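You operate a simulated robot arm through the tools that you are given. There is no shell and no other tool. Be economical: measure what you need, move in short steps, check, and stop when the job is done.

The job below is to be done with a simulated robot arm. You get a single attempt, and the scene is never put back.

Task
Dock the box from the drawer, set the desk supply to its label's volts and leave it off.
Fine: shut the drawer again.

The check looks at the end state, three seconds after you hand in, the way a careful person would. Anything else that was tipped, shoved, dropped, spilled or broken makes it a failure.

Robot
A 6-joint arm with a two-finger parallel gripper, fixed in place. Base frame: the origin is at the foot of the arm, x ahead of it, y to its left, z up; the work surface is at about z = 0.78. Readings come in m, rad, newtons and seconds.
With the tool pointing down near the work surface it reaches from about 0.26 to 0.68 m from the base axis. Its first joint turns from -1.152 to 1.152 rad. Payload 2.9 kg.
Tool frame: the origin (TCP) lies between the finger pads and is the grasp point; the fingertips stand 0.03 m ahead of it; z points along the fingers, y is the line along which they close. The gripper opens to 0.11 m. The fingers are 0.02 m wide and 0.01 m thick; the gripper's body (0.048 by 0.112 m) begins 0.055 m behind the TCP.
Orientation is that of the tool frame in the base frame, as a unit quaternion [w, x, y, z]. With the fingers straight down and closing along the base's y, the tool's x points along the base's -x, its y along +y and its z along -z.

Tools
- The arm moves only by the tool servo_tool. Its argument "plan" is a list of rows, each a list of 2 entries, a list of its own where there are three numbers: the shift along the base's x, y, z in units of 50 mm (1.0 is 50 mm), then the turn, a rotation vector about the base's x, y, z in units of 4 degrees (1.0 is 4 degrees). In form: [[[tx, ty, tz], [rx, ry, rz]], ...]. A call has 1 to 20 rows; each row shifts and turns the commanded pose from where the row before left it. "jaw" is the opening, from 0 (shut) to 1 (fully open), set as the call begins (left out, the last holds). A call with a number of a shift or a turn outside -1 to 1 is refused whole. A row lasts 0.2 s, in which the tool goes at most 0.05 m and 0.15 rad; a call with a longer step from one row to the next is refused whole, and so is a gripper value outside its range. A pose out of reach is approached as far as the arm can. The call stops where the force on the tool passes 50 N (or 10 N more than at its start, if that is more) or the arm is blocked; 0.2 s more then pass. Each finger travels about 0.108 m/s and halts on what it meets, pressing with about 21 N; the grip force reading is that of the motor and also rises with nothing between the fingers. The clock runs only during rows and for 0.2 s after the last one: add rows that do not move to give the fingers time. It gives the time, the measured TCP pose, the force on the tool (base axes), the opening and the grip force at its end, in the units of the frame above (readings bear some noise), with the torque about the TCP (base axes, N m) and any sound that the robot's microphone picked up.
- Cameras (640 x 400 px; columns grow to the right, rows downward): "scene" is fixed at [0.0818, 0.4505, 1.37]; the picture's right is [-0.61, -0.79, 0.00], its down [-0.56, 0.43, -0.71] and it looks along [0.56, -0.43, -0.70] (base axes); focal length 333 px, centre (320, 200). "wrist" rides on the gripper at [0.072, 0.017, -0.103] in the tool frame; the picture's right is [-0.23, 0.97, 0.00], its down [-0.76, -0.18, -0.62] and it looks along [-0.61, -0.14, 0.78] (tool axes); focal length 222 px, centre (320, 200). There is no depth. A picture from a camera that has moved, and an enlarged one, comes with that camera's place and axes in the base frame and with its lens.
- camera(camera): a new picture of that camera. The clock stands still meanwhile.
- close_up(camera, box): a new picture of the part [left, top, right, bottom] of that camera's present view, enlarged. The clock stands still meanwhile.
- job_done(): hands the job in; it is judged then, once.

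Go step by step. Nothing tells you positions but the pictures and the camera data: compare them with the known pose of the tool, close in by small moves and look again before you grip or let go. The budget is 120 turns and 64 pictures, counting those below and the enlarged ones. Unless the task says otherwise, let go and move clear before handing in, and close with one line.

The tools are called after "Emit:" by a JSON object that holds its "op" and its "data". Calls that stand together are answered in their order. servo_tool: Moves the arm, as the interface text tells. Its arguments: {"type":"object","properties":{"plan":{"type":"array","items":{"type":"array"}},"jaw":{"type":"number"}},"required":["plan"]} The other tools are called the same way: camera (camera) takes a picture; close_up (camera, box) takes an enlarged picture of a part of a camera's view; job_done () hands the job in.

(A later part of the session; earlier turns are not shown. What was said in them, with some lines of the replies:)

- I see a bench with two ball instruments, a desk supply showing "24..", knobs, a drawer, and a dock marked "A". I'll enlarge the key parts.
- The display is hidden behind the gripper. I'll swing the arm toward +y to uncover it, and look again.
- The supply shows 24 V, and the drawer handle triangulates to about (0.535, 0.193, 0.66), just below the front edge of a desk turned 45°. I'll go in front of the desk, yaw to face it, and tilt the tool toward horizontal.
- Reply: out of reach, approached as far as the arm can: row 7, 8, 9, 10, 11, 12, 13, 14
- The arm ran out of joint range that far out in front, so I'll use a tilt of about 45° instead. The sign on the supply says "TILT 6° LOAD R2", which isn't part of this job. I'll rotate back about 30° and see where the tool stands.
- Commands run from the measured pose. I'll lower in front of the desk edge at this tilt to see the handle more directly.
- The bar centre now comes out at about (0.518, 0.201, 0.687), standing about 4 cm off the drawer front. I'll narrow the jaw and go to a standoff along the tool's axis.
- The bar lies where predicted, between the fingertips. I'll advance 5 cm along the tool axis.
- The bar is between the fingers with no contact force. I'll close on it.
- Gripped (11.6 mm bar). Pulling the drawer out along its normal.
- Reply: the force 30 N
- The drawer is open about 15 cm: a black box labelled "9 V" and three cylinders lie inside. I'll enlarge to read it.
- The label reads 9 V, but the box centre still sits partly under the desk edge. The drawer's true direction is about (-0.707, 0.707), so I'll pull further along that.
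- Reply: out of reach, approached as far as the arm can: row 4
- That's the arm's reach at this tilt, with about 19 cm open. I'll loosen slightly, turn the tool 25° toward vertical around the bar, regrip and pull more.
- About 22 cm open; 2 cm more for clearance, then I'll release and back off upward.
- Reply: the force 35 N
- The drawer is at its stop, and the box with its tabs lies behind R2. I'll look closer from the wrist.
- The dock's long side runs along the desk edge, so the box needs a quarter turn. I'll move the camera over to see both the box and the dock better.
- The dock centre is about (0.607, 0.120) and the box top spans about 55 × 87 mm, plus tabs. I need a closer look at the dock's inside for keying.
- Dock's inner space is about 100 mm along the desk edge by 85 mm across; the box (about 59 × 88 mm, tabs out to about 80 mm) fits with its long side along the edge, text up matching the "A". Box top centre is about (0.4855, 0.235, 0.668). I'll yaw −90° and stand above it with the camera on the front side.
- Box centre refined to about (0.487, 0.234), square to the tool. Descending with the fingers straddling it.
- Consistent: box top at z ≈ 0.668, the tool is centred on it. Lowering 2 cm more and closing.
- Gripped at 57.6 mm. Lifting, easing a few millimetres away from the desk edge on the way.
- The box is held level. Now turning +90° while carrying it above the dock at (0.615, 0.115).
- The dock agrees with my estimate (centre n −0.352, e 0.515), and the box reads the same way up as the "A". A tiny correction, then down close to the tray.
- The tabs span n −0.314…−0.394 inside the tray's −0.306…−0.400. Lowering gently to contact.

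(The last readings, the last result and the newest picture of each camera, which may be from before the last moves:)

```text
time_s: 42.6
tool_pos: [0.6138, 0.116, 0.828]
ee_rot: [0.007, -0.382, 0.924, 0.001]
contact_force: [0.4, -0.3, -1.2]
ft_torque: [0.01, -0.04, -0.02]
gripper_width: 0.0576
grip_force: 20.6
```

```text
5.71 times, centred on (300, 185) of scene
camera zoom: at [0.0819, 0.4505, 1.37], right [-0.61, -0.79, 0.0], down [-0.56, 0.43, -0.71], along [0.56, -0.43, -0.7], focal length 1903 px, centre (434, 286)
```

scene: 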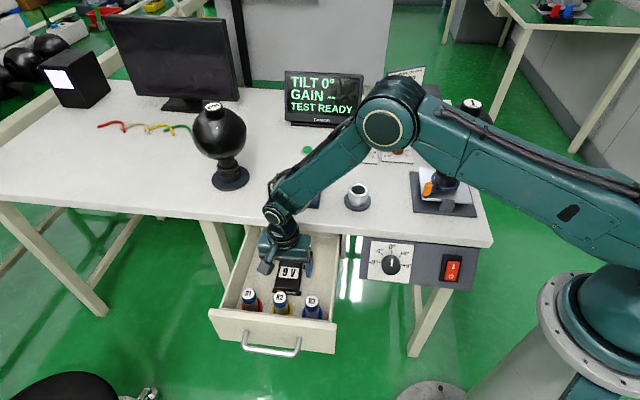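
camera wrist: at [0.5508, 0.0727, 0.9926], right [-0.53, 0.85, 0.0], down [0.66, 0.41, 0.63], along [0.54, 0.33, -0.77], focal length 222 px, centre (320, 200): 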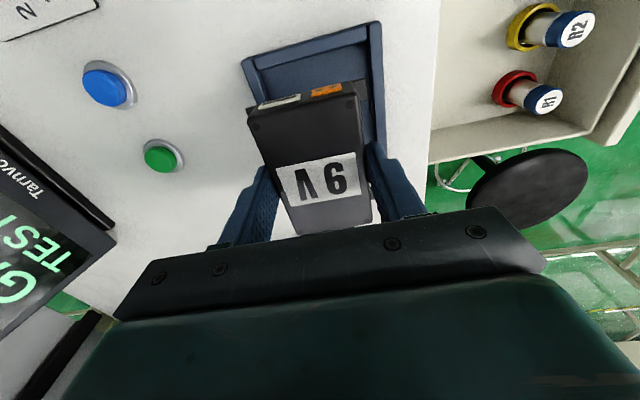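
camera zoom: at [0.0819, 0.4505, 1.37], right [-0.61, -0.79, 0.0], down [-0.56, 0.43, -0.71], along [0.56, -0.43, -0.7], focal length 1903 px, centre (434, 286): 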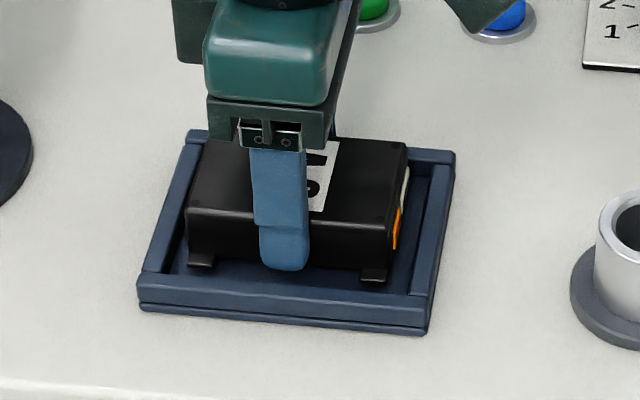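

Emit:
{"op": "servo_tool", "data": {"plan": [[[0, 0, -0.05], [0, 0, 0]], [[0, 0, -0.05], [0, 0, 0]]]}}

```text
time_s: 43.2
tool_pos: [0.6139, 0.116, 0.8226]
ee_rot: [0.007, -0.382, 0.924, 0.001]
contact_force: [-0.4, 0.3, -1.3]
ft_torque: [0.01, -0.01, 0.0]
gripper_width: 0.0574
grip_force: 21.2
```

Emit:
{"op": "servo_tool", "data": {"plan": [[[0, 0, -0.04], [0, 0, 0]], [[0, 0, -0.04], [0, 0, 0]]]}}

Emit:
{"op": "close_up", "data": {"camera": "scene", "box": [250, 150, 350, 220]}}

```text
time_s: 43.8
tool_pos: [0.6138, 0.1158, 0.8207]
ee_rot: [0.009, -0.382, 0.924, -0.001]
contact_force: [-2.5, -2.3, 16.0]
ft_torque: [0.05, 0.17, 0.02]
gripper_width: 0.0577
grip_force: 20.8
```

```text
5.71 times, centred on (300, 185) of scene
camera zoom: at [0.0815, 0.4504, 1.3701], right [-0.61, -0.79, 0.0], down [-0.56, 0.43, -0.71], along [0.56, -0.43, -0.7], focal length 1903 px, centre (434, 286)
```

zoom: 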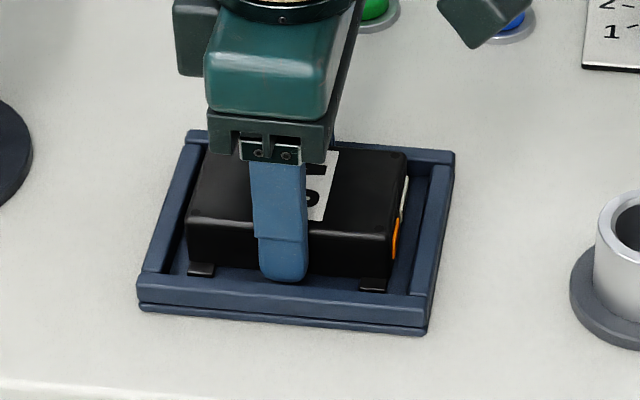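

Contact at 16 N: the box is seated. Opening just a few millimetres, then lifting straight up.

Emit:
{"op": "servo_tool", "data": {"plan": [[[0, 0, 0], [0, 0, 0]], [[0, 0, 0], [0, 0, 0]], [[0, 0, 0.2], [0, 0, 0]], [[0, 0, 0.4], [0, 0, 0]], [[0, 0, 0.6], [0, 0, 0]], [[0, 0, 0.6], [0, 0, 0]], [[0, 0, 0.6], [0, 0, 0]]], "jaw": 0.6}}

Emit:
{"op": "camera", "data": {"camera": "wrist"}}

Emit:
{"op": "close_up", "data": {"camera": "scene", "box": [250, 80, 490, 230]}}

```text
time_s: 45.4
tool_pos: [0.6127, 0.1162, 0.9396]
ee_rot: [0.008, -0.381, 0.924, 0.001]
contact_force: [0.0, 0.8, -0.3]
ft_torque: [0.01, -0.02, 0.02]
gripper_width: 0.0659
grip_force: 0.1
```

```text
22 pictures are left
camera wrist: at [0.5478, 0.0748, 1.0423], right [-0.53, 0.85, 0.0], down [0.66, 0.41, 0.63], along [0.54, 0.33, -0.77], focal length 222 px, centre (320, 200)
```

wrist: 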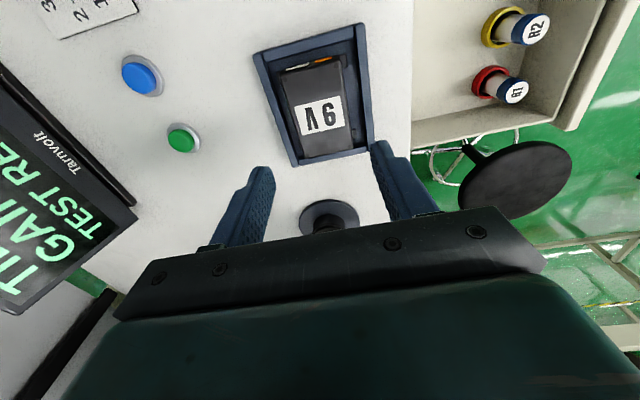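

```text
2.67 times, centred on (370, 155) of scene
camera zoom: at [0.0818, 0.4505, 1.37], right [-0.61, -0.79, 0.0], down [-0.56, 0.43, -0.71], along [0.56, -0.43, -0.7], focal length 888 px, centre (187, 320)
```

zoom: 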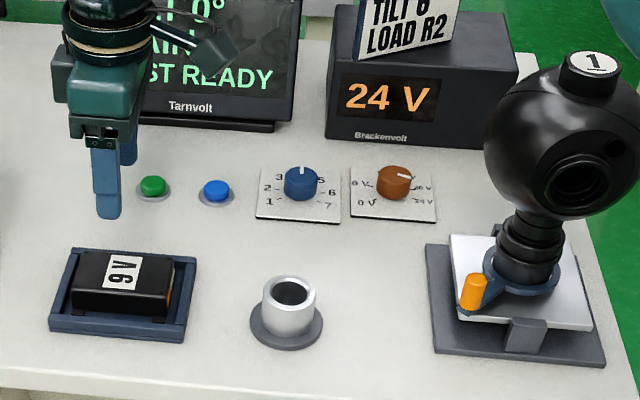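

The box is docked cleanly. Next, the supply: I'll look at its knob scale and at the red rocker.

Emit:
{"op": "close_up", "data": {"camera": "scene", "box": [375, 125, 425, 170]}}

Emit:
{"op": "close_up", "data": {"camera": "scene", "box": [360, 230, 480, 300]}}

```text
8.89 times, centred on (400, 148) of scene
camera zoom: at [0.0818, 0.4505, 1.37], right [-0.61, -0.79, 0.0], down [-0.56, 0.43, -0.71], along [0.56, -0.43, -0.7], focal length 2960 px, centre (-391, 667)
```

zoom: 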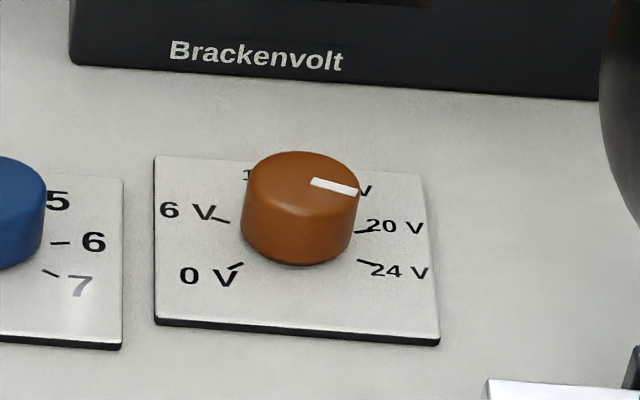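

```text
5.33 times, centred on (420, 265) of scene
camera zoom: at [0.0818, 0.4505, 1.37], right [-0.61, -0.79, 0.0], down [-0.56, 0.43, -0.71], along [0.56, -0.43, -0.7], focal length 1776 px, centre (-213, -147)
```

zoom: 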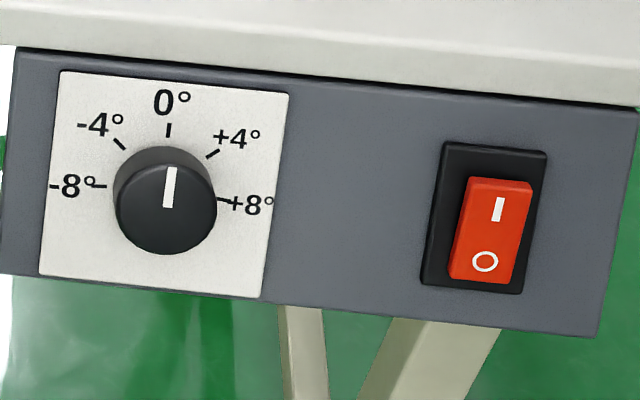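

The knob's scale runs from 0 V at left to 24 V at right, with the middle labels hidden. I'll bring the wrist camera over it (about (0.570, −0.211)) to read the scale.

Emit:
{"op": "servo_tool", "data": {"plan": [[[-0.043, -0.327, 0.02], [0, 0, -1]], [[-0.043, -0.327, 0.02], [0, 0, -1]], [[-0.043, -0.327, 0.02], [0, 0, -1]], [[-0.043, -0.327, 0.02], [0, 0, -1]], [[-0.043, -0.327, 0.02], [0, 0, -1]], [[-0.043, -0.327, 0.02], [0, 0, -1]], [[-0.043, -0.327, 0.02], [0, 0, -1]], [[-0.043, -0.327, 0.02], [0, 0, -1]], [[-0.043, -0.327, 0.02], [0, 0, -1]], [[-0.043, -0.327, 0.02], [0, 0, -1]], [[-0.043, -0.327, 0.02], [0, 0, -1]], [[-0.043, -0.327, 0.02], [0, 0, -1]], [[-0.043, -0.327, 0.02], [0, 0, -1]], [[-0.043, -0.327, 0.02], [0, 0, -1]], [[-0.043, -0.327, 0.02], [0, 0, -1]], [[-0.043, -0.327, 0.02], [0, 0, -1]], [[-0.043, -0.327, 0.02], [0, 0, -1]], [[-0.043, -0.327, 0.02], [0, 0, -1]], [[-0.043, -0.327, 0.02], [0, 0, -1]], [[-0.043, -0.327, 0.02], [0, 0, -1]]]}}

Emit:
{"op": "camera", "data": {"camera": "wrist"}}

```text
time_s: 49.6
tool_pos: [0.57, -0.2125, 0.9592]
ee_rot: [0.006, 0.303, 0.953, -0.004]
contact_force: [-0.7, -0.1, 0.0]
ft_torque: [-0.01, 0.04, 0.0]
gripper_width: 0.0659
grip_force: 0.1
```

```text
18 pictures are left
camera wrist: at [0.5204, -0.1573, 1.0617], right [0.75, 0.66, 0.0], down [0.51, -0.58, 0.63], along [0.42, -0.47, -0.77], focal length 222 px, centre (320, 200)
```

wrist: 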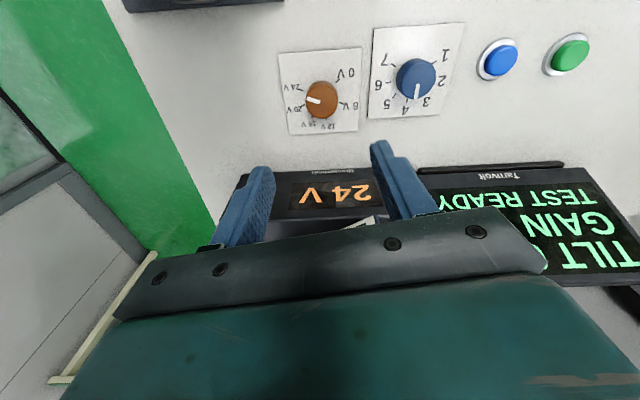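

Emit:
{"op": "close_up", "data": {"camera": "wrist", "box": [270, 45, 370, 137]}}

```text
4.35 times, centred on (320, 91) of wrist
camera zoom: at [0.5204, -0.1573, 1.0617], right [0.75, 0.66, 0.0], down [0.51, -0.58, 0.63], along [0.42, -0.47, -0.77], focal length 966 px, centre (320, 674)
```

zoom: 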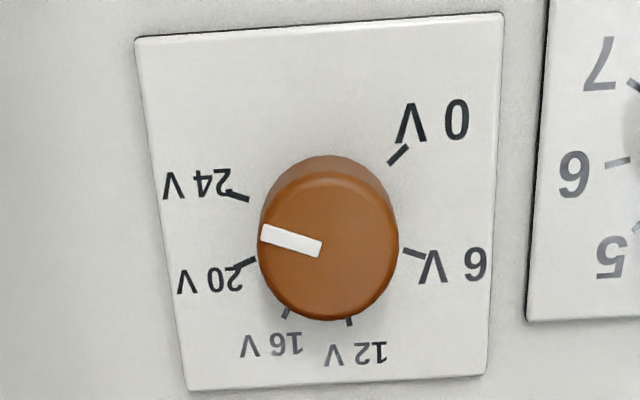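

All ticks are about 10° per volt and the pointer stands at 24 V; 9 V lies midway between 6 and 12, about 150° counter-clockwise. I'll pre-turn the tool −60° at height, centre over the knob at (0.5695, −0.2097), then lower.

Emit:
{"op": "servo_tool", "data": {"plan": [[[0, 0.03, 0], [0, 0, -1]], [[0, 0.03, 0], [0, 0, -1]], [[0, 0, 0], [0, 0, -1]], [[0, 0, 0], [0, 0, -1]], [[0, 0, 0], [0, 0, -1]], [[0, 0, 0], [0, 0, -1]], [[0, 0, 0], [0, 0, -1]], [[0, 0, 0], [0, 0, -1]], [[0, 0, 0], [0, 0, -1]], [[0, 0, 0], [0, 0, -1]], [[0, 0, 0], [0, 0, -1]], [[0, 0, 0], [0, 0, -1]], [[0, 0, 0], [0, 0, -1]], [[0, 0, 0], [0, 0, -1]], [[0, 0, 0], [0, 0, -1]], [[0, 0, -0.5], [0, 0, 0]], [[0, 0, -0.5], [0, 0, 0]]], "jaw": 0.55}}

Emit:
{"op": "camera", "data": {"camera": "wrist"}}

```text
time_s: 53.2
tool_pos: [0.5699, -0.2101, 0.9104]
ee_rot: [0.004, 0.739, 0.674, -0.006]
contact_force: [-0.6, 0.1, -0.4]
ft_torque: [-0.01, 0.01, 0.01]
gripper_width: 0.0604
grip_force: 0.0
```

```text
16 pictures are left
camera wrist: at [0.5936, -0.1387, 1.0117], right [0.95, -0.31, 0.0], down [-0.24, -0.73, 0.63], along [-0.2, -0.6, -0.77], focal length 222 px, centre (320, 200)
```

wrist: 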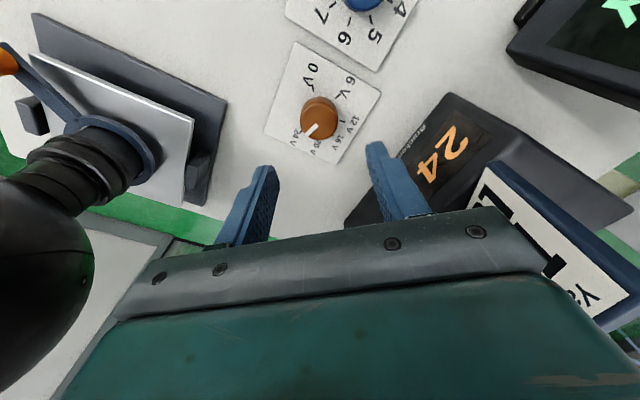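

Emit:
{"op": "close_up", "data": {"camera": "wrist", "box": [250, 40, 390, 170]}}

```text
3.08 times, centred on (320, 105) of wrist
camera zoom: at [0.5936, -0.1387, 1.0117], right [0.95, -0.31, 0.0], down [-0.24, -0.73, 0.63], along [-0.2, -0.6, -0.77], focal length 684 px, centre (320, 492)
```

zoom: 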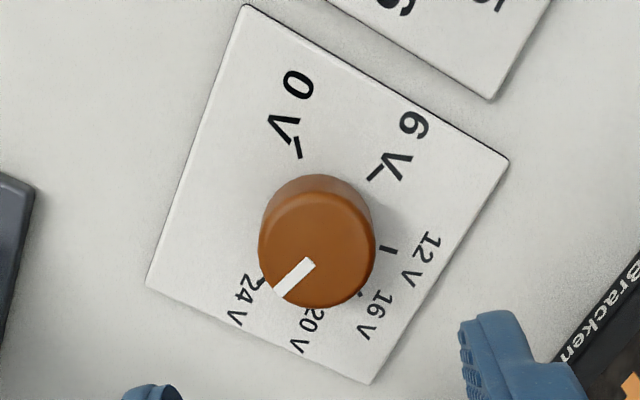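

The knob centre reads about (0.570, −0.208). Lowering around it.

Emit:
{"op": "servo_tool", "data": {"plan": [[[0, 0.04, -0.4], [0, 0, 0]], [[0, 0, -0.4], [0, 0, 0]], [[0, 0, -0.4], [0, 0, 0]], [[0, 0, -0.3], [0, 0, 0]], [[0, 0, -0.22], [0, 0, 0]]]}}

Emit:
{"op": "servo_tool", "data": {"plan": [[[0, 0, 0], [0, 0, 0]], [[0, 0, 0], [0, 0, 0]]], "jaw": 0.15}}

```text
time_s: 54.4
tool_pos: [0.572, -0.206, 0.8231]
ee_rot: [0.003, 0.738, 0.675, -0.007]
contact_force: [0.0, 0.7, 0.6]
ft_torque: [0.01, 0.04, -0.02]
gripper_width: 0.0604
grip_force: 0.0
```

```text
time_s: 55.0
tool_pos: [0.5699, -0.2063, 0.823]
ee_rot: [0.001, 0.739, 0.673, -0.007]
contact_force: [-12.9, 1.7, 5.9]
ft_torque: [0.25, 0.53, -0.04]
gripper_width: 0.0352
grip_force: 44.7
```

Gripped (35 mm). A slight side force, so I'll ease 1.5 mm to −x and turn 20° to test.

Emit:
{"op": "servo_tool", "data": {"plan": [[[-0.03, 0, 0], [0, 0, 0]], [[0, 0, 0], [0, 0, 1]], [[0, 0, 0], [0, 0, 1]], [[0, 0, 0], [0, 0, 1]], [[0, 0, 0], [0, 0, 1]], [[0, 0, 0], [0, 0, 1]]]}}

Emit:
{"op": "close_up", "data": {"camera": "scene", "box": [340, 70, 460, 170]}}

```text
time_s: 56.4
tool_pos: [0.5678, -0.2061, 0.8229]
ee_rot: [0.003, 0.608, 0.794, -0.006]
contact_force: [-2.0, 16.3, -8.2]
ft_torque: [0.46, 0.22, -0.01]
gripper_width: 0.035
grip_force: 45.2
```

```text
4.00 times, centred on (400, 120) of scene
camera zoom: at [0.0819, 0.4508, 1.3699], right [-0.61, -0.79, 0.0], down [-0.56, 0.43, -0.71], along [0.56, -0.43, -0.7], focal length 1332 px, centre (0, 520)
```

zoom: 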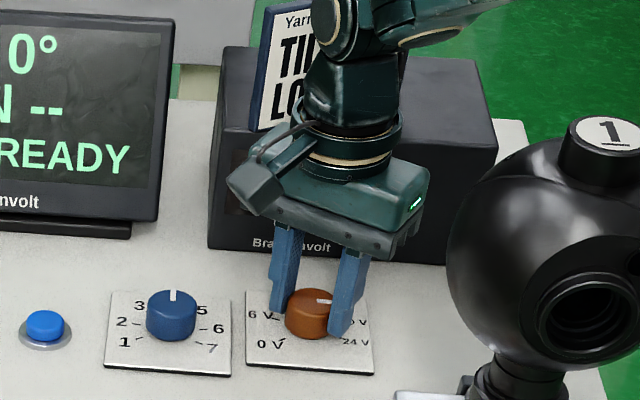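

It turns well. Continuing, with a slight centring shift.

Emit:
{"op": "servo_tool", "data": {"plan": [[[0, 0.025, 0], [0, 0, 1]], [[0, 0, 0], [0, 0, 1]], [[0, 0, 0], [0, 0, 1]], [[0, 0, 0], [0, 0, 1]], [[0, 0, 0], [0, 0, 1]], [[0, 0, 0], [0, 0, 1]], [[0, 0, 0], [0, 0, 1]], [[0, 0, 0], [0, 0, 1]], [[0, 0, 0], [0, 0, 1]], [[0, 0, 0], [0, 0, 1]]]}}

Emit:
{"op": "servo_tool", "data": {"plan": [[[0, 0, 0], [0, 0, 1]], [[0, 0, 0], [0, 0, 1]], [[0, 0, 0], [0, 0, 1]], [[0, 0, 0], [0, 0, 1]], [[0, 0, 0], [0, 0, 1]], [[0, 0, 0], [0, 0, 1]], [[0, 0, 0], [0, 0, 1]], [[0, 0, 0], [0, 0, 1]], [[0, 0, 0], [0, 0, 1]], [[0, 0, 0], [0, 0, 1]], [[0, 0, 0], [0, 0, 1]], [[0, 0, 0], [0, 0, 1]], [[0, 0, 0], [0, 0, 1]], [[0, 0, 0], [0, 0, 1]], [[0, 0, 0], [0, 0, 1]], [[0, 0, 0], [0, 0, 1]], [[0, 0, 0], [0, 0, 1]], [[0, 0, 0], [0, 0, 1]]]}}

Emit:
{"op": "close_up", "data": {"camera": "scene", "box": [340, 70, 460, 170]}}

```text
time_s: 58.6
tool_pos: [0.5672, -0.2059, 0.822]
ee_rot: [0.003, 0.303, 0.953, -0.003]
contact_force: [-24.1, -0.7, -2.1]
ft_torque: [-0.51, 0.08, -0.04]
gripper_width: 0.035
grip_force: 44.8
```

```text
time_s: 62.4
tool_pos: [0.5686, -0.2107, 0.824]
ee_rot: [0.006, -0.312, 0.95, -0.001]
contact_force: [-14.9, -24.1, -13.8]
ft_torque: [-1.04, 0.86, 0.01]
gripper_width: 0.0351
grip_force: 45.0
```

```text
4.00 times, centred on (400, 120) of scene
camera zoom: at [0.0818, 0.4499, 1.3703], right [-0.61, -0.79, 0.0], down [-0.56, 0.43, -0.71], along [0.56, -0.43, -0.7], focal length 1332 px, centre (0, 520)
```

zoom: 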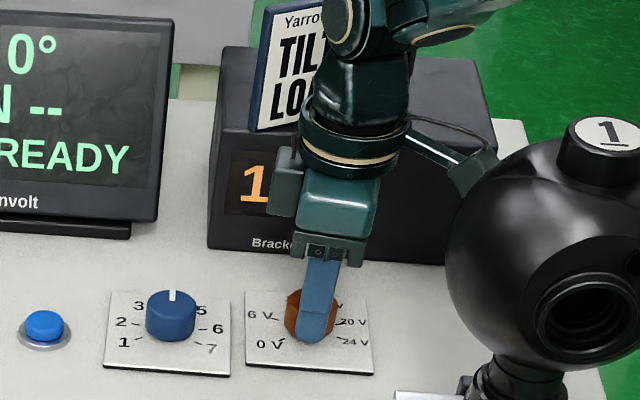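

The display now starts with "1" (expected about 11 V after 132° of turning). About 19° more to 9 V.

Emit:
{"op": "servo_tool", "data": {"plan": [[[-0.02, -0.03, 0], [0, 0, 1]], [[0, 0, 0], [0, 0, 1]], [[0, 0, 0], [0, 0, 1]], [[0, 0, 0], [0, 0, 1]], [[0, 0, 0], [0, 0, 0.7]], [[0, 0, 0], [0, 0, 0]]]}}

Emit:
{"op": "servo_tool", "data": {"plan": [[[0, 0, 0], [0, 0, 0]], [[0, 0, 0], [0, 0, 0]], [[0, 0, 0.4], [0, 0, 0]], [[0, 0, 0.6], [0, 0, 0]], [[0, 0, 0.6], [0, 0, 0]], [[0, 0.5, 0.6], [0, 0, 0]], [[0, 0.9, 0.2], [0, 0, 0]], [[0, 0.9, 0], [0, 0, 0]]], "jaw": 0.6}}

Emit:
{"op": "close_up", "data": {"camera": "scene", "box": [340, 70, 460, 170]}}

```text
time_s: 63.8
tool_pos: [0.5678, -0.2111, 0.8235]
ee_rot: [0.007, -0.464, 0.886, -0.001]
contact_force: [2.1, -24.8, -19.4]
ft_torque: [-0.91, 0.06, -0.02]
gripper_width: 0.0349
grip_force: 45.1
```

```text
time_s: 65.6
tool_pos: [0.567, -0.0925, 0.9467]
ee_rot: [0.007, -0.466, 0.884, 0.002]
contact_force: [-0.6, 0.3, 0.0]
ft_torque: [-0.01, 0.0, 0.0]
gripper_width: 0.0661
grip_force: 0.0
```

```text
4.00 times, centred on (400, 120) of scene
camera zoom: at [0.0819, 0.4505, 1.37], right [-0.61, -0.79, 0.0], down [-0.56, 0.43, -0.71], along [0.56, -0.43, -0.7], focal length 1332 px, centre (0, 520)
```

zoom: 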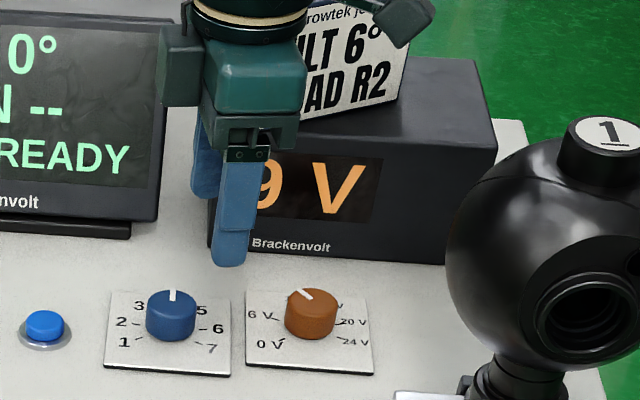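

The display reads 9 V. Now the drawer: I'll swing round to its front with the tool yawed −45° to push the handle bar home with closed fingers.

Emit:
{"op": "servo_tool", "data": {"plan": [[[-0.206, 0.401, 0], [0, 0, -1]], [[-0.206, 0.401, 0], [0, 0, -1]], [[-0.206, 0.401, 0], [0, 0, -1]], [[-0.206, 0.401, 0], [0, 0, -1]], [[-0.206, 0.401, 0], [0, 0, -1]], [[-0.206, 0.401, 0], [0, 0, -1]], [[-0.206, 0.401, 0], [0, 0, -1]], [[-0.206, 0.401, 0], [0, 0, -1]], [[-0.206, 0.401, 0], [0, 0, -1]], [[-0.206, 0.401, 0], [0, 0, -1]], [[-0.206, 0.401, 0], [0, 0, -1]], [[-0.206, 0.401, 0], [0, 0, -1]], [[-0.206, 0.401, 0], [0, 0, -1]], [[-0.206, 0.401, 0], [0, 0, -1]], [[-0.206, 0.401, 0], [0, 0, -1]], [[-0.206, 0.401, 0], [0, 0, -1]], [[-0.206, 0.401, 0], [0, 0, -1]], [[-0.206, 0.401, 0], [0, 0, -1]], [[-0.206, 0.401, 0], [0, 0, -1]], [[-0.206, 0.401, 0], [0, 0, -1]]], "jaw": 0.0}}

Emit:
{"op": "servo_tool", "data": {"plan": [[[-0.206, 0.401, 0], [0, 0, -1]], [[-0.206, 0.401, 0], [0, 0, -1]], [[-0.206, 0.401, 0], [0, 0, -1]], [[-0.206, 0.401, 0], [0, 0, -1]], [[-0.206, 0.401, 0], [0, 0, -1]], [[0, 0, 0], [-0.88, -0.88, 0]], [[0, 0, 0], [-0.88, -0.88, 0]], [[0, 0, 0], [-0.88, -0.88, 0]], [[0, 0, 0], [-0.88, -0.88, 0]]]}}

```text
time_s: 69.8
tool_pos: [0.3607, 0.3104, 0.9431]
ee_rot: [0.006, 0.212, 0.977, -0.004]
contact_force: [-0.4, -0.1, -0.7]
ft_torque: [-0.01, -0.01, -0.03]
gripper_width: 0.0
grip_force: 21.1
```

```text
time_s: 71.8
tool_pos: [0.3145, 0.407, 0.9447]
ee_rot: [0.165, 0.371, 0.911, -0.071]
contact_force: [0.1, -0.1, 0.0]
ft_torque: [0.02, 0.01, 0.02]
gripper_width: 0.0001
grip_force: 21.1
out of reach, approached as far as the arm can: row 9
```

Near the joint limit but in place in front of the handle. Descending to handle height.

Emit:
{"op": "servo_tool", "data": {"plan": [[[0.05, -0.05, -0.7], [0, 0, 0]], [[0.05, -0.05, -0.7], [0, 0, 0]], [[0, 0, -0.7], [0, 0, 0]], [[0, 0, -0.7], [0, 0, 0]], [[0, 0, -0.7], [0, 0, 0]], [[0, 0, -0.7], [0, 0, 0]], [[0, 0, -0.65], [0, 0, 0]]]}}

Emit:
{"op": "camera", "data": {"camera": "scene"}}

```text
time_s: 73.4
tool_pos: [0.3173, 0.4034, 0.701]
ee_rot: [0.166, 0.372, 0.911, -0.071]
contact_force: [0.0, 0.3, -0.2]
ft_torque: [-0.01, -0.01, 0.02]
gripper_width: 0.0
grip_force: 21.6
```

```text
11 pictures are left
```

scene: 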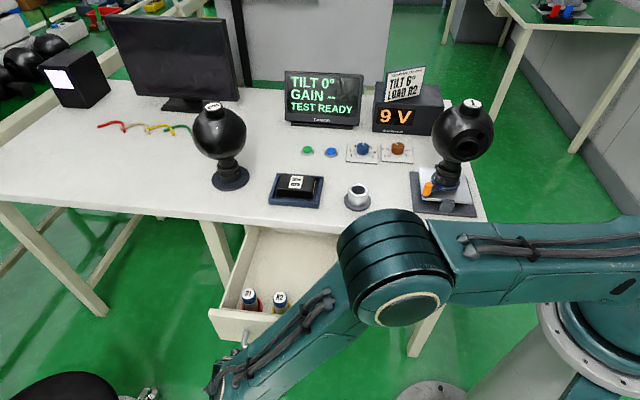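

Pushing along the drawer axis, slowly so the cylinders stay upright.

Emit:
{"op": "servo_tool", "data": {"plan": [[[0.1, -0.1, 0], [0, 0, 0]], [[0.1, -0.1, 0], [0, 0, 0]], [[0.1, -0.1, 0], [0, 0, 0]], [[0.1, -0.1, 0], [0, 0, 0]], [[0.1, -0.1, 0], [0, 0, 0]], [[0.12, -0.12, 0], [0, 0, 0]], [[0.12, -0.12, 0], [0, 0, 0]], [[0.12, -0.12, 0], [0, 0, 0]], [[0.12, -0.12, 0], [0, 0, 0]], [[0.12, -0.12, 0], [0, 0, 0]], [[0.12, -0.12, 0], [0, 0, 0]], [[0.12, -0.12, 0], [0, 0, 0]]]}}

Emit:
{"op": "servo_tool", "data": {"plan": [[[0.12, -0.12, 0], [0, 0, 0]], [[0.12, -0.12, 0], [0, 0, 0]], [[0.12, -0.12, 0], [0, 0, 0]], [[0.12, -0.12, 0], [0, 0, 0]], [[0.12, -0.12, 0], [0, 0, 0]], [[0.12, -0.12, 0], [0, 0, 0]], [[0.12, -0.12, 0], [0, 0, 0]], [[0.12, -0.12, 0], [0, 0, 0]]]}}

Emit:
{"op": "camera", "data": {"camera": "wrist"}}

```text
time_s: 76.0
tool_pos: [0.3846, 0.3361, 0.7003]
ee_rot: [0.164, 0.372, 0.911, -0.072]
contact_force: [0.1, -0.5, 0.8]
ft_torque: [0.0, -0.01, -0.03]
gripper_width: 0.0
grip_force: 20.3
```

```text
time_s: 77.8
tool_pos: [0.4344, 0.2875, 0.7008]
ee_rot: [0.164, 0.371, 0.911, -0.071]
contact_force: [0.0, -0.5, 0.9]
ft_torque: [-0.06, -0.01, 0.01]
gripper_width: 0.0002
grip_force: 20.7
```

```text
10 pictures are left
camera wrist: at [0.3715, 0.3722, 0.7721], right [0.83, 0.55, 0.07], down [0.23, -0.47, 0.85], along [0.5, -0.69, -0.52], focal length 222 px, centre (320, 200)
```

wrist: 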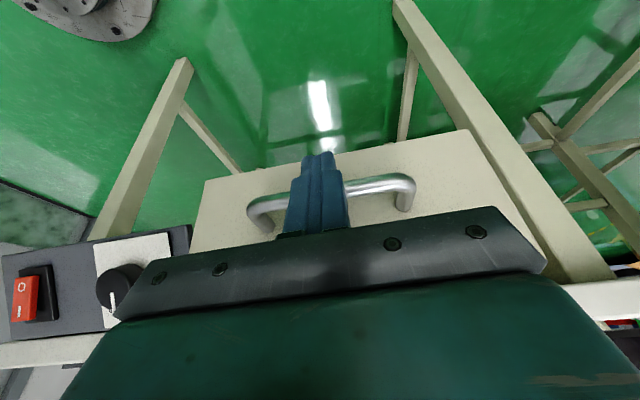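

The fingers are pushing the bar squarely with little force. Continuing to closure.

Emit:
{"op": "servo_tool", "data": {"plan": [[[0.12, -0.12, 0], [0, 0, 0]], [[0.12, -0.12, 0], [0, 0, 0]], [[0.12, -0.12, 0], [0, 0, 0]], [[0.12, -0.12, 0], [0, 0, 0]], [[0.12, -0.12, 0], [0, 0, 0]], [[0.12, -0.12, 0], [0, 0, 0]], [[0.12, -0.12, 0], [0, 0, 0]], [[0.12, -0.12, 0], [0, 0, 0]], [[0.12, -0.12, 0], [0, 0, 0]]]}}

Emit:
{"op": "servo_tool", "data": {"plan": [[[0.08, -0.08, 0], [0, 0, 0]], [[0.08, -0.08, 0], [0, 0, 0]], [[0.08, -0.08, 0], [0, 0, 0]], [[0.08, -0.08, 0], [0, 0, 0]], [[0.08, -0.08, 0], [0, 0, 0]]]}}

```text
time_s: 79.8
tool_pos: [0.4872, 0.2336, 0.6999]
ee_rot: [0.166, 0.371, 0.911, -0.07]
contact_force: [-0.4, -0.4, -0.6]
ft_torque: [-0.02, 0.01, 0.02]
gripper_width: 0.0
grip_force: 21.1
```

```text
time_s: 81.0
tool_pos: [0.5008, 0.2203, 0.6991]
ee_rot: [0.159, 0.366, 0.914, -0.07]
contact_force: [-30.2, 28.9, 1.5]
ft_torque: [0.22, 0.26, -0.04]
gripper_width: 0.0
grip_force: 20.6
```

Firm stop at 42 N with little torque: the drawer is shut. Backing off and looking at the rocker.

Emit:
{"op": "servo_tool", "data": {"plan": [[[-0.3, 0.3, 0], [0, 0, 0]], [[-0.6, 0.6, 0], [0, 0, 0]], [[-0.6, 0.3, 0.5], [0, 0, 0]], [[-0.6, -0.2, 0.7], [0, 0, 0]], [[-0.6, -0.6, 0.7], [0, 0, 0]], [[-0.6, -0.6, 0.5], [0, 0, 0]]]}}

Emit:
{"op": "camera", "data": {"camera": "wrist"}}

```text
refused: row 5 steps farther than a row can; nothing moved
```

```text
9 pictures are left
camera wrist: at [0.4392, 0.303, 0.771], right [0.83, 0.56, 0.07], down [0.25, -0.47, 0.85], along [0.5, -0.69, -0.53], focal length 222 px, centre (320, 200)
```

wrist: 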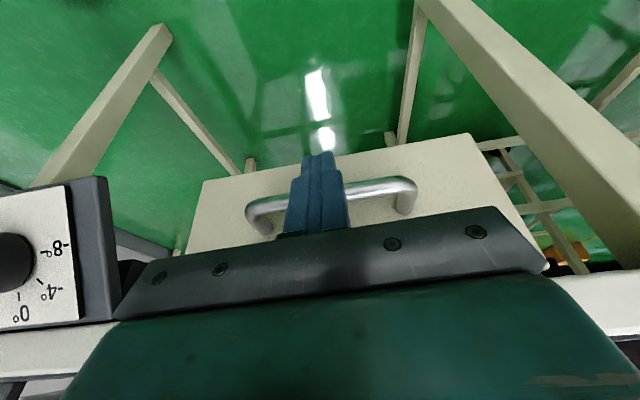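

Emit:
{"op": "servo_tool", "data": {"plan": [[[-0.3, 0.3, 0], [0, 0, 0]], [[-0.5, 0.5, 0.1], [0, 0, 0]], [[-0.6, 0.4, 0.3], [0, 0, 0]], [[-0.6, 0.2, 0.3], [0, 0, 0]], [[-0.6, 0, 0.3], [0, 0, 0]], [[-0.6, -0.4, 0.3], [0, 0, 0]]]}}

Emit:
{"op": "close_up", "data": {"camera": "wrist", "box": [0, 120, 240, 320]}}

```text
time_s: 82.4
tool_pos: [0.3471, 0.2622, 0.7667]
ee_rot: [0.165, 0.371, 0.911, -0.071]
contact_force: [0.9, -0.6, 0.0]
ft_torque: [0.03, -0.04, 0.02]
gripper_width: 0.0
grip_force: 21.3
```

```text
2.00 times, centred on (120, 220) of wrist
camera zoom: at [0.285, 0.3475, 0.837], right [0.83, 0.55, 0.07], down [0.23, -0.47, 0.85], along [0.5, -0.69, -0.52], focal length 444 px, centre (720, 160)
```

zoom: 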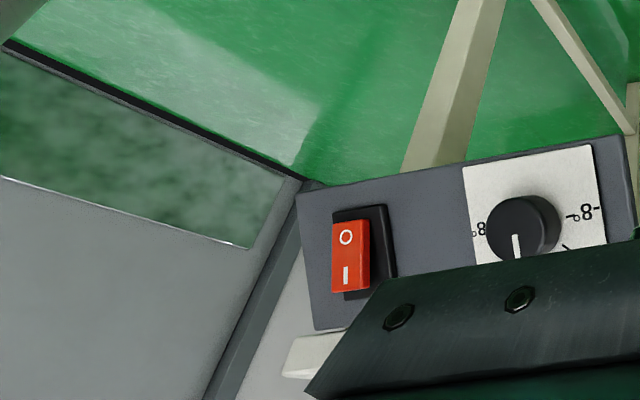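

Emit:
{"op": "close_up", "data": {"camera": "wrist", "box": [150, 212, 214, 276]}}

Emit:
{"op": "close_up", "data": {"camera": "scene", "box": [435, 245, 475, 290]}}

```text
6.25 times, centred on (182, 244) of wrist
camera zoom: at [0.285, 0.3475, 0.837], right [0.83, 0.55, 0.07], down [0.23, -0.47, 0.85], along [0.5, -0.69, -0.52], focal length 1388 px, centre (1182, -75)
```

zoom: 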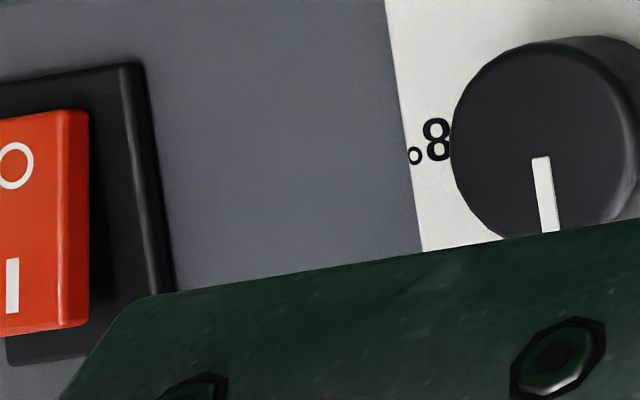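

```text
8.89 times, centred on (455, 268) of scene
camera zoom: at [0.0818, 0.4505, 1.37], right [-0.61, -0.79, 0.0], down [-0.56, 0.43, -0.71], along [0.56, -0.43, -0.7], focal length 2960 px, centre (-880, -400)
```

zoom: 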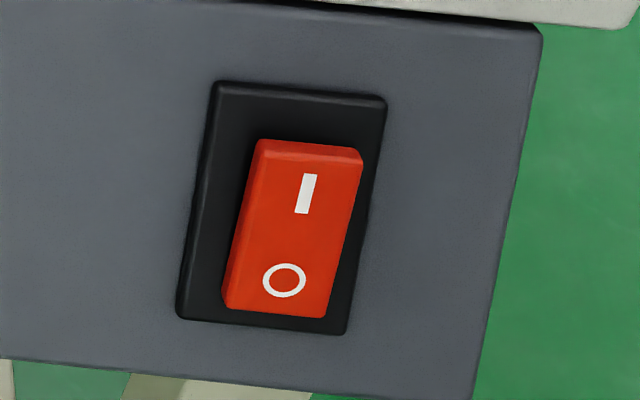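

The rocker's "I" end stands proud and its "O" end is pressed in, so the supply is already off and I leave it alone. I'll raise the arm clear for a last check.

Emit:
{"op": "servo_tool", "data": {"plan": [[[0, 0, 0.7], [0, 0, 0]], [[0, 0, 0.7], [0, 0, 0]], [[0, 0, 0.7], [0, 0, 0]], [[0, 0, 0.7], [0, 0, 0]], [[0, 0, 0.7], [0, 0, 0]], [[0, -0.3, 0.5], [0, 0, 0]], [[0, -0.3, 0.5], [0, 0, 0]]]}}

Emit:
{"op": "camera", "data": {"camera": "scene"}}

```text
time_s: 84.0
tool_pos: [0.3484, 0.2335, 0.9924]
ee_rot: [0.165, 0.372, 0.911, -0.071]
contact_force: [-0.1, 0.1, 0.2]
ft_torque: [-0.03, 0.04, 0.01]
gripper_width: 0.0001
grip_force: 21.4
```

```text
5 pictures are left
```

scene: 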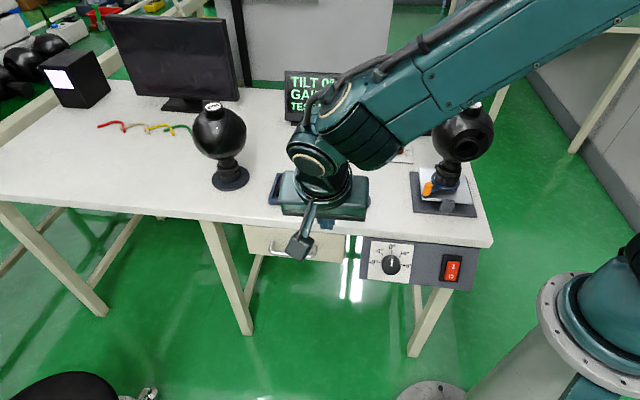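

Emit:
{"op": "close_up", "data": {"camera": "scene", "box": [230, 200, 360, 290]}}

```text
4.44 times, centred on (295, 245) of scene
camera zoom: at [0.0818, 0.4505, 1.37], right [-0.61, -0.79, 0.0], down [-0.56, 0.43, -0.71], along [0.56, -0.43, -0.7], focal length 1480 px, centre (431, 0)
```

zoom: 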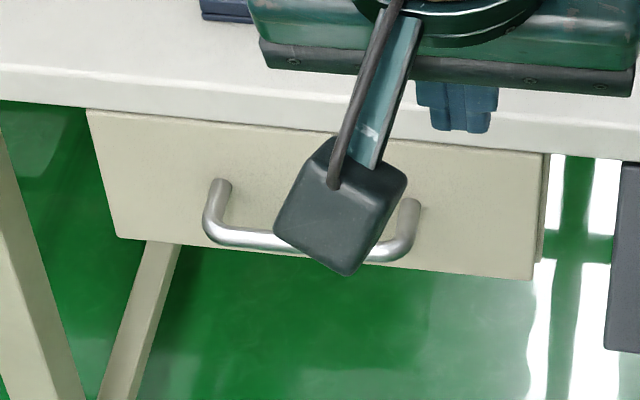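

The drawer front is exactly where it started, the box sits in the dock, the supply reads 9 V and its switch is at O. Handing in.

Emit:
{"op": "job_done", "data": {}}

```text
The job is handed in.
```

The box is in dock A, the desk supply is set to 9 V as on the box's label, and the drawer is shut again. I left the power rocker alone because the close-ups showed it already at O. I'm taking that rocker as the supply's switch, since I found no other and it carries no label.
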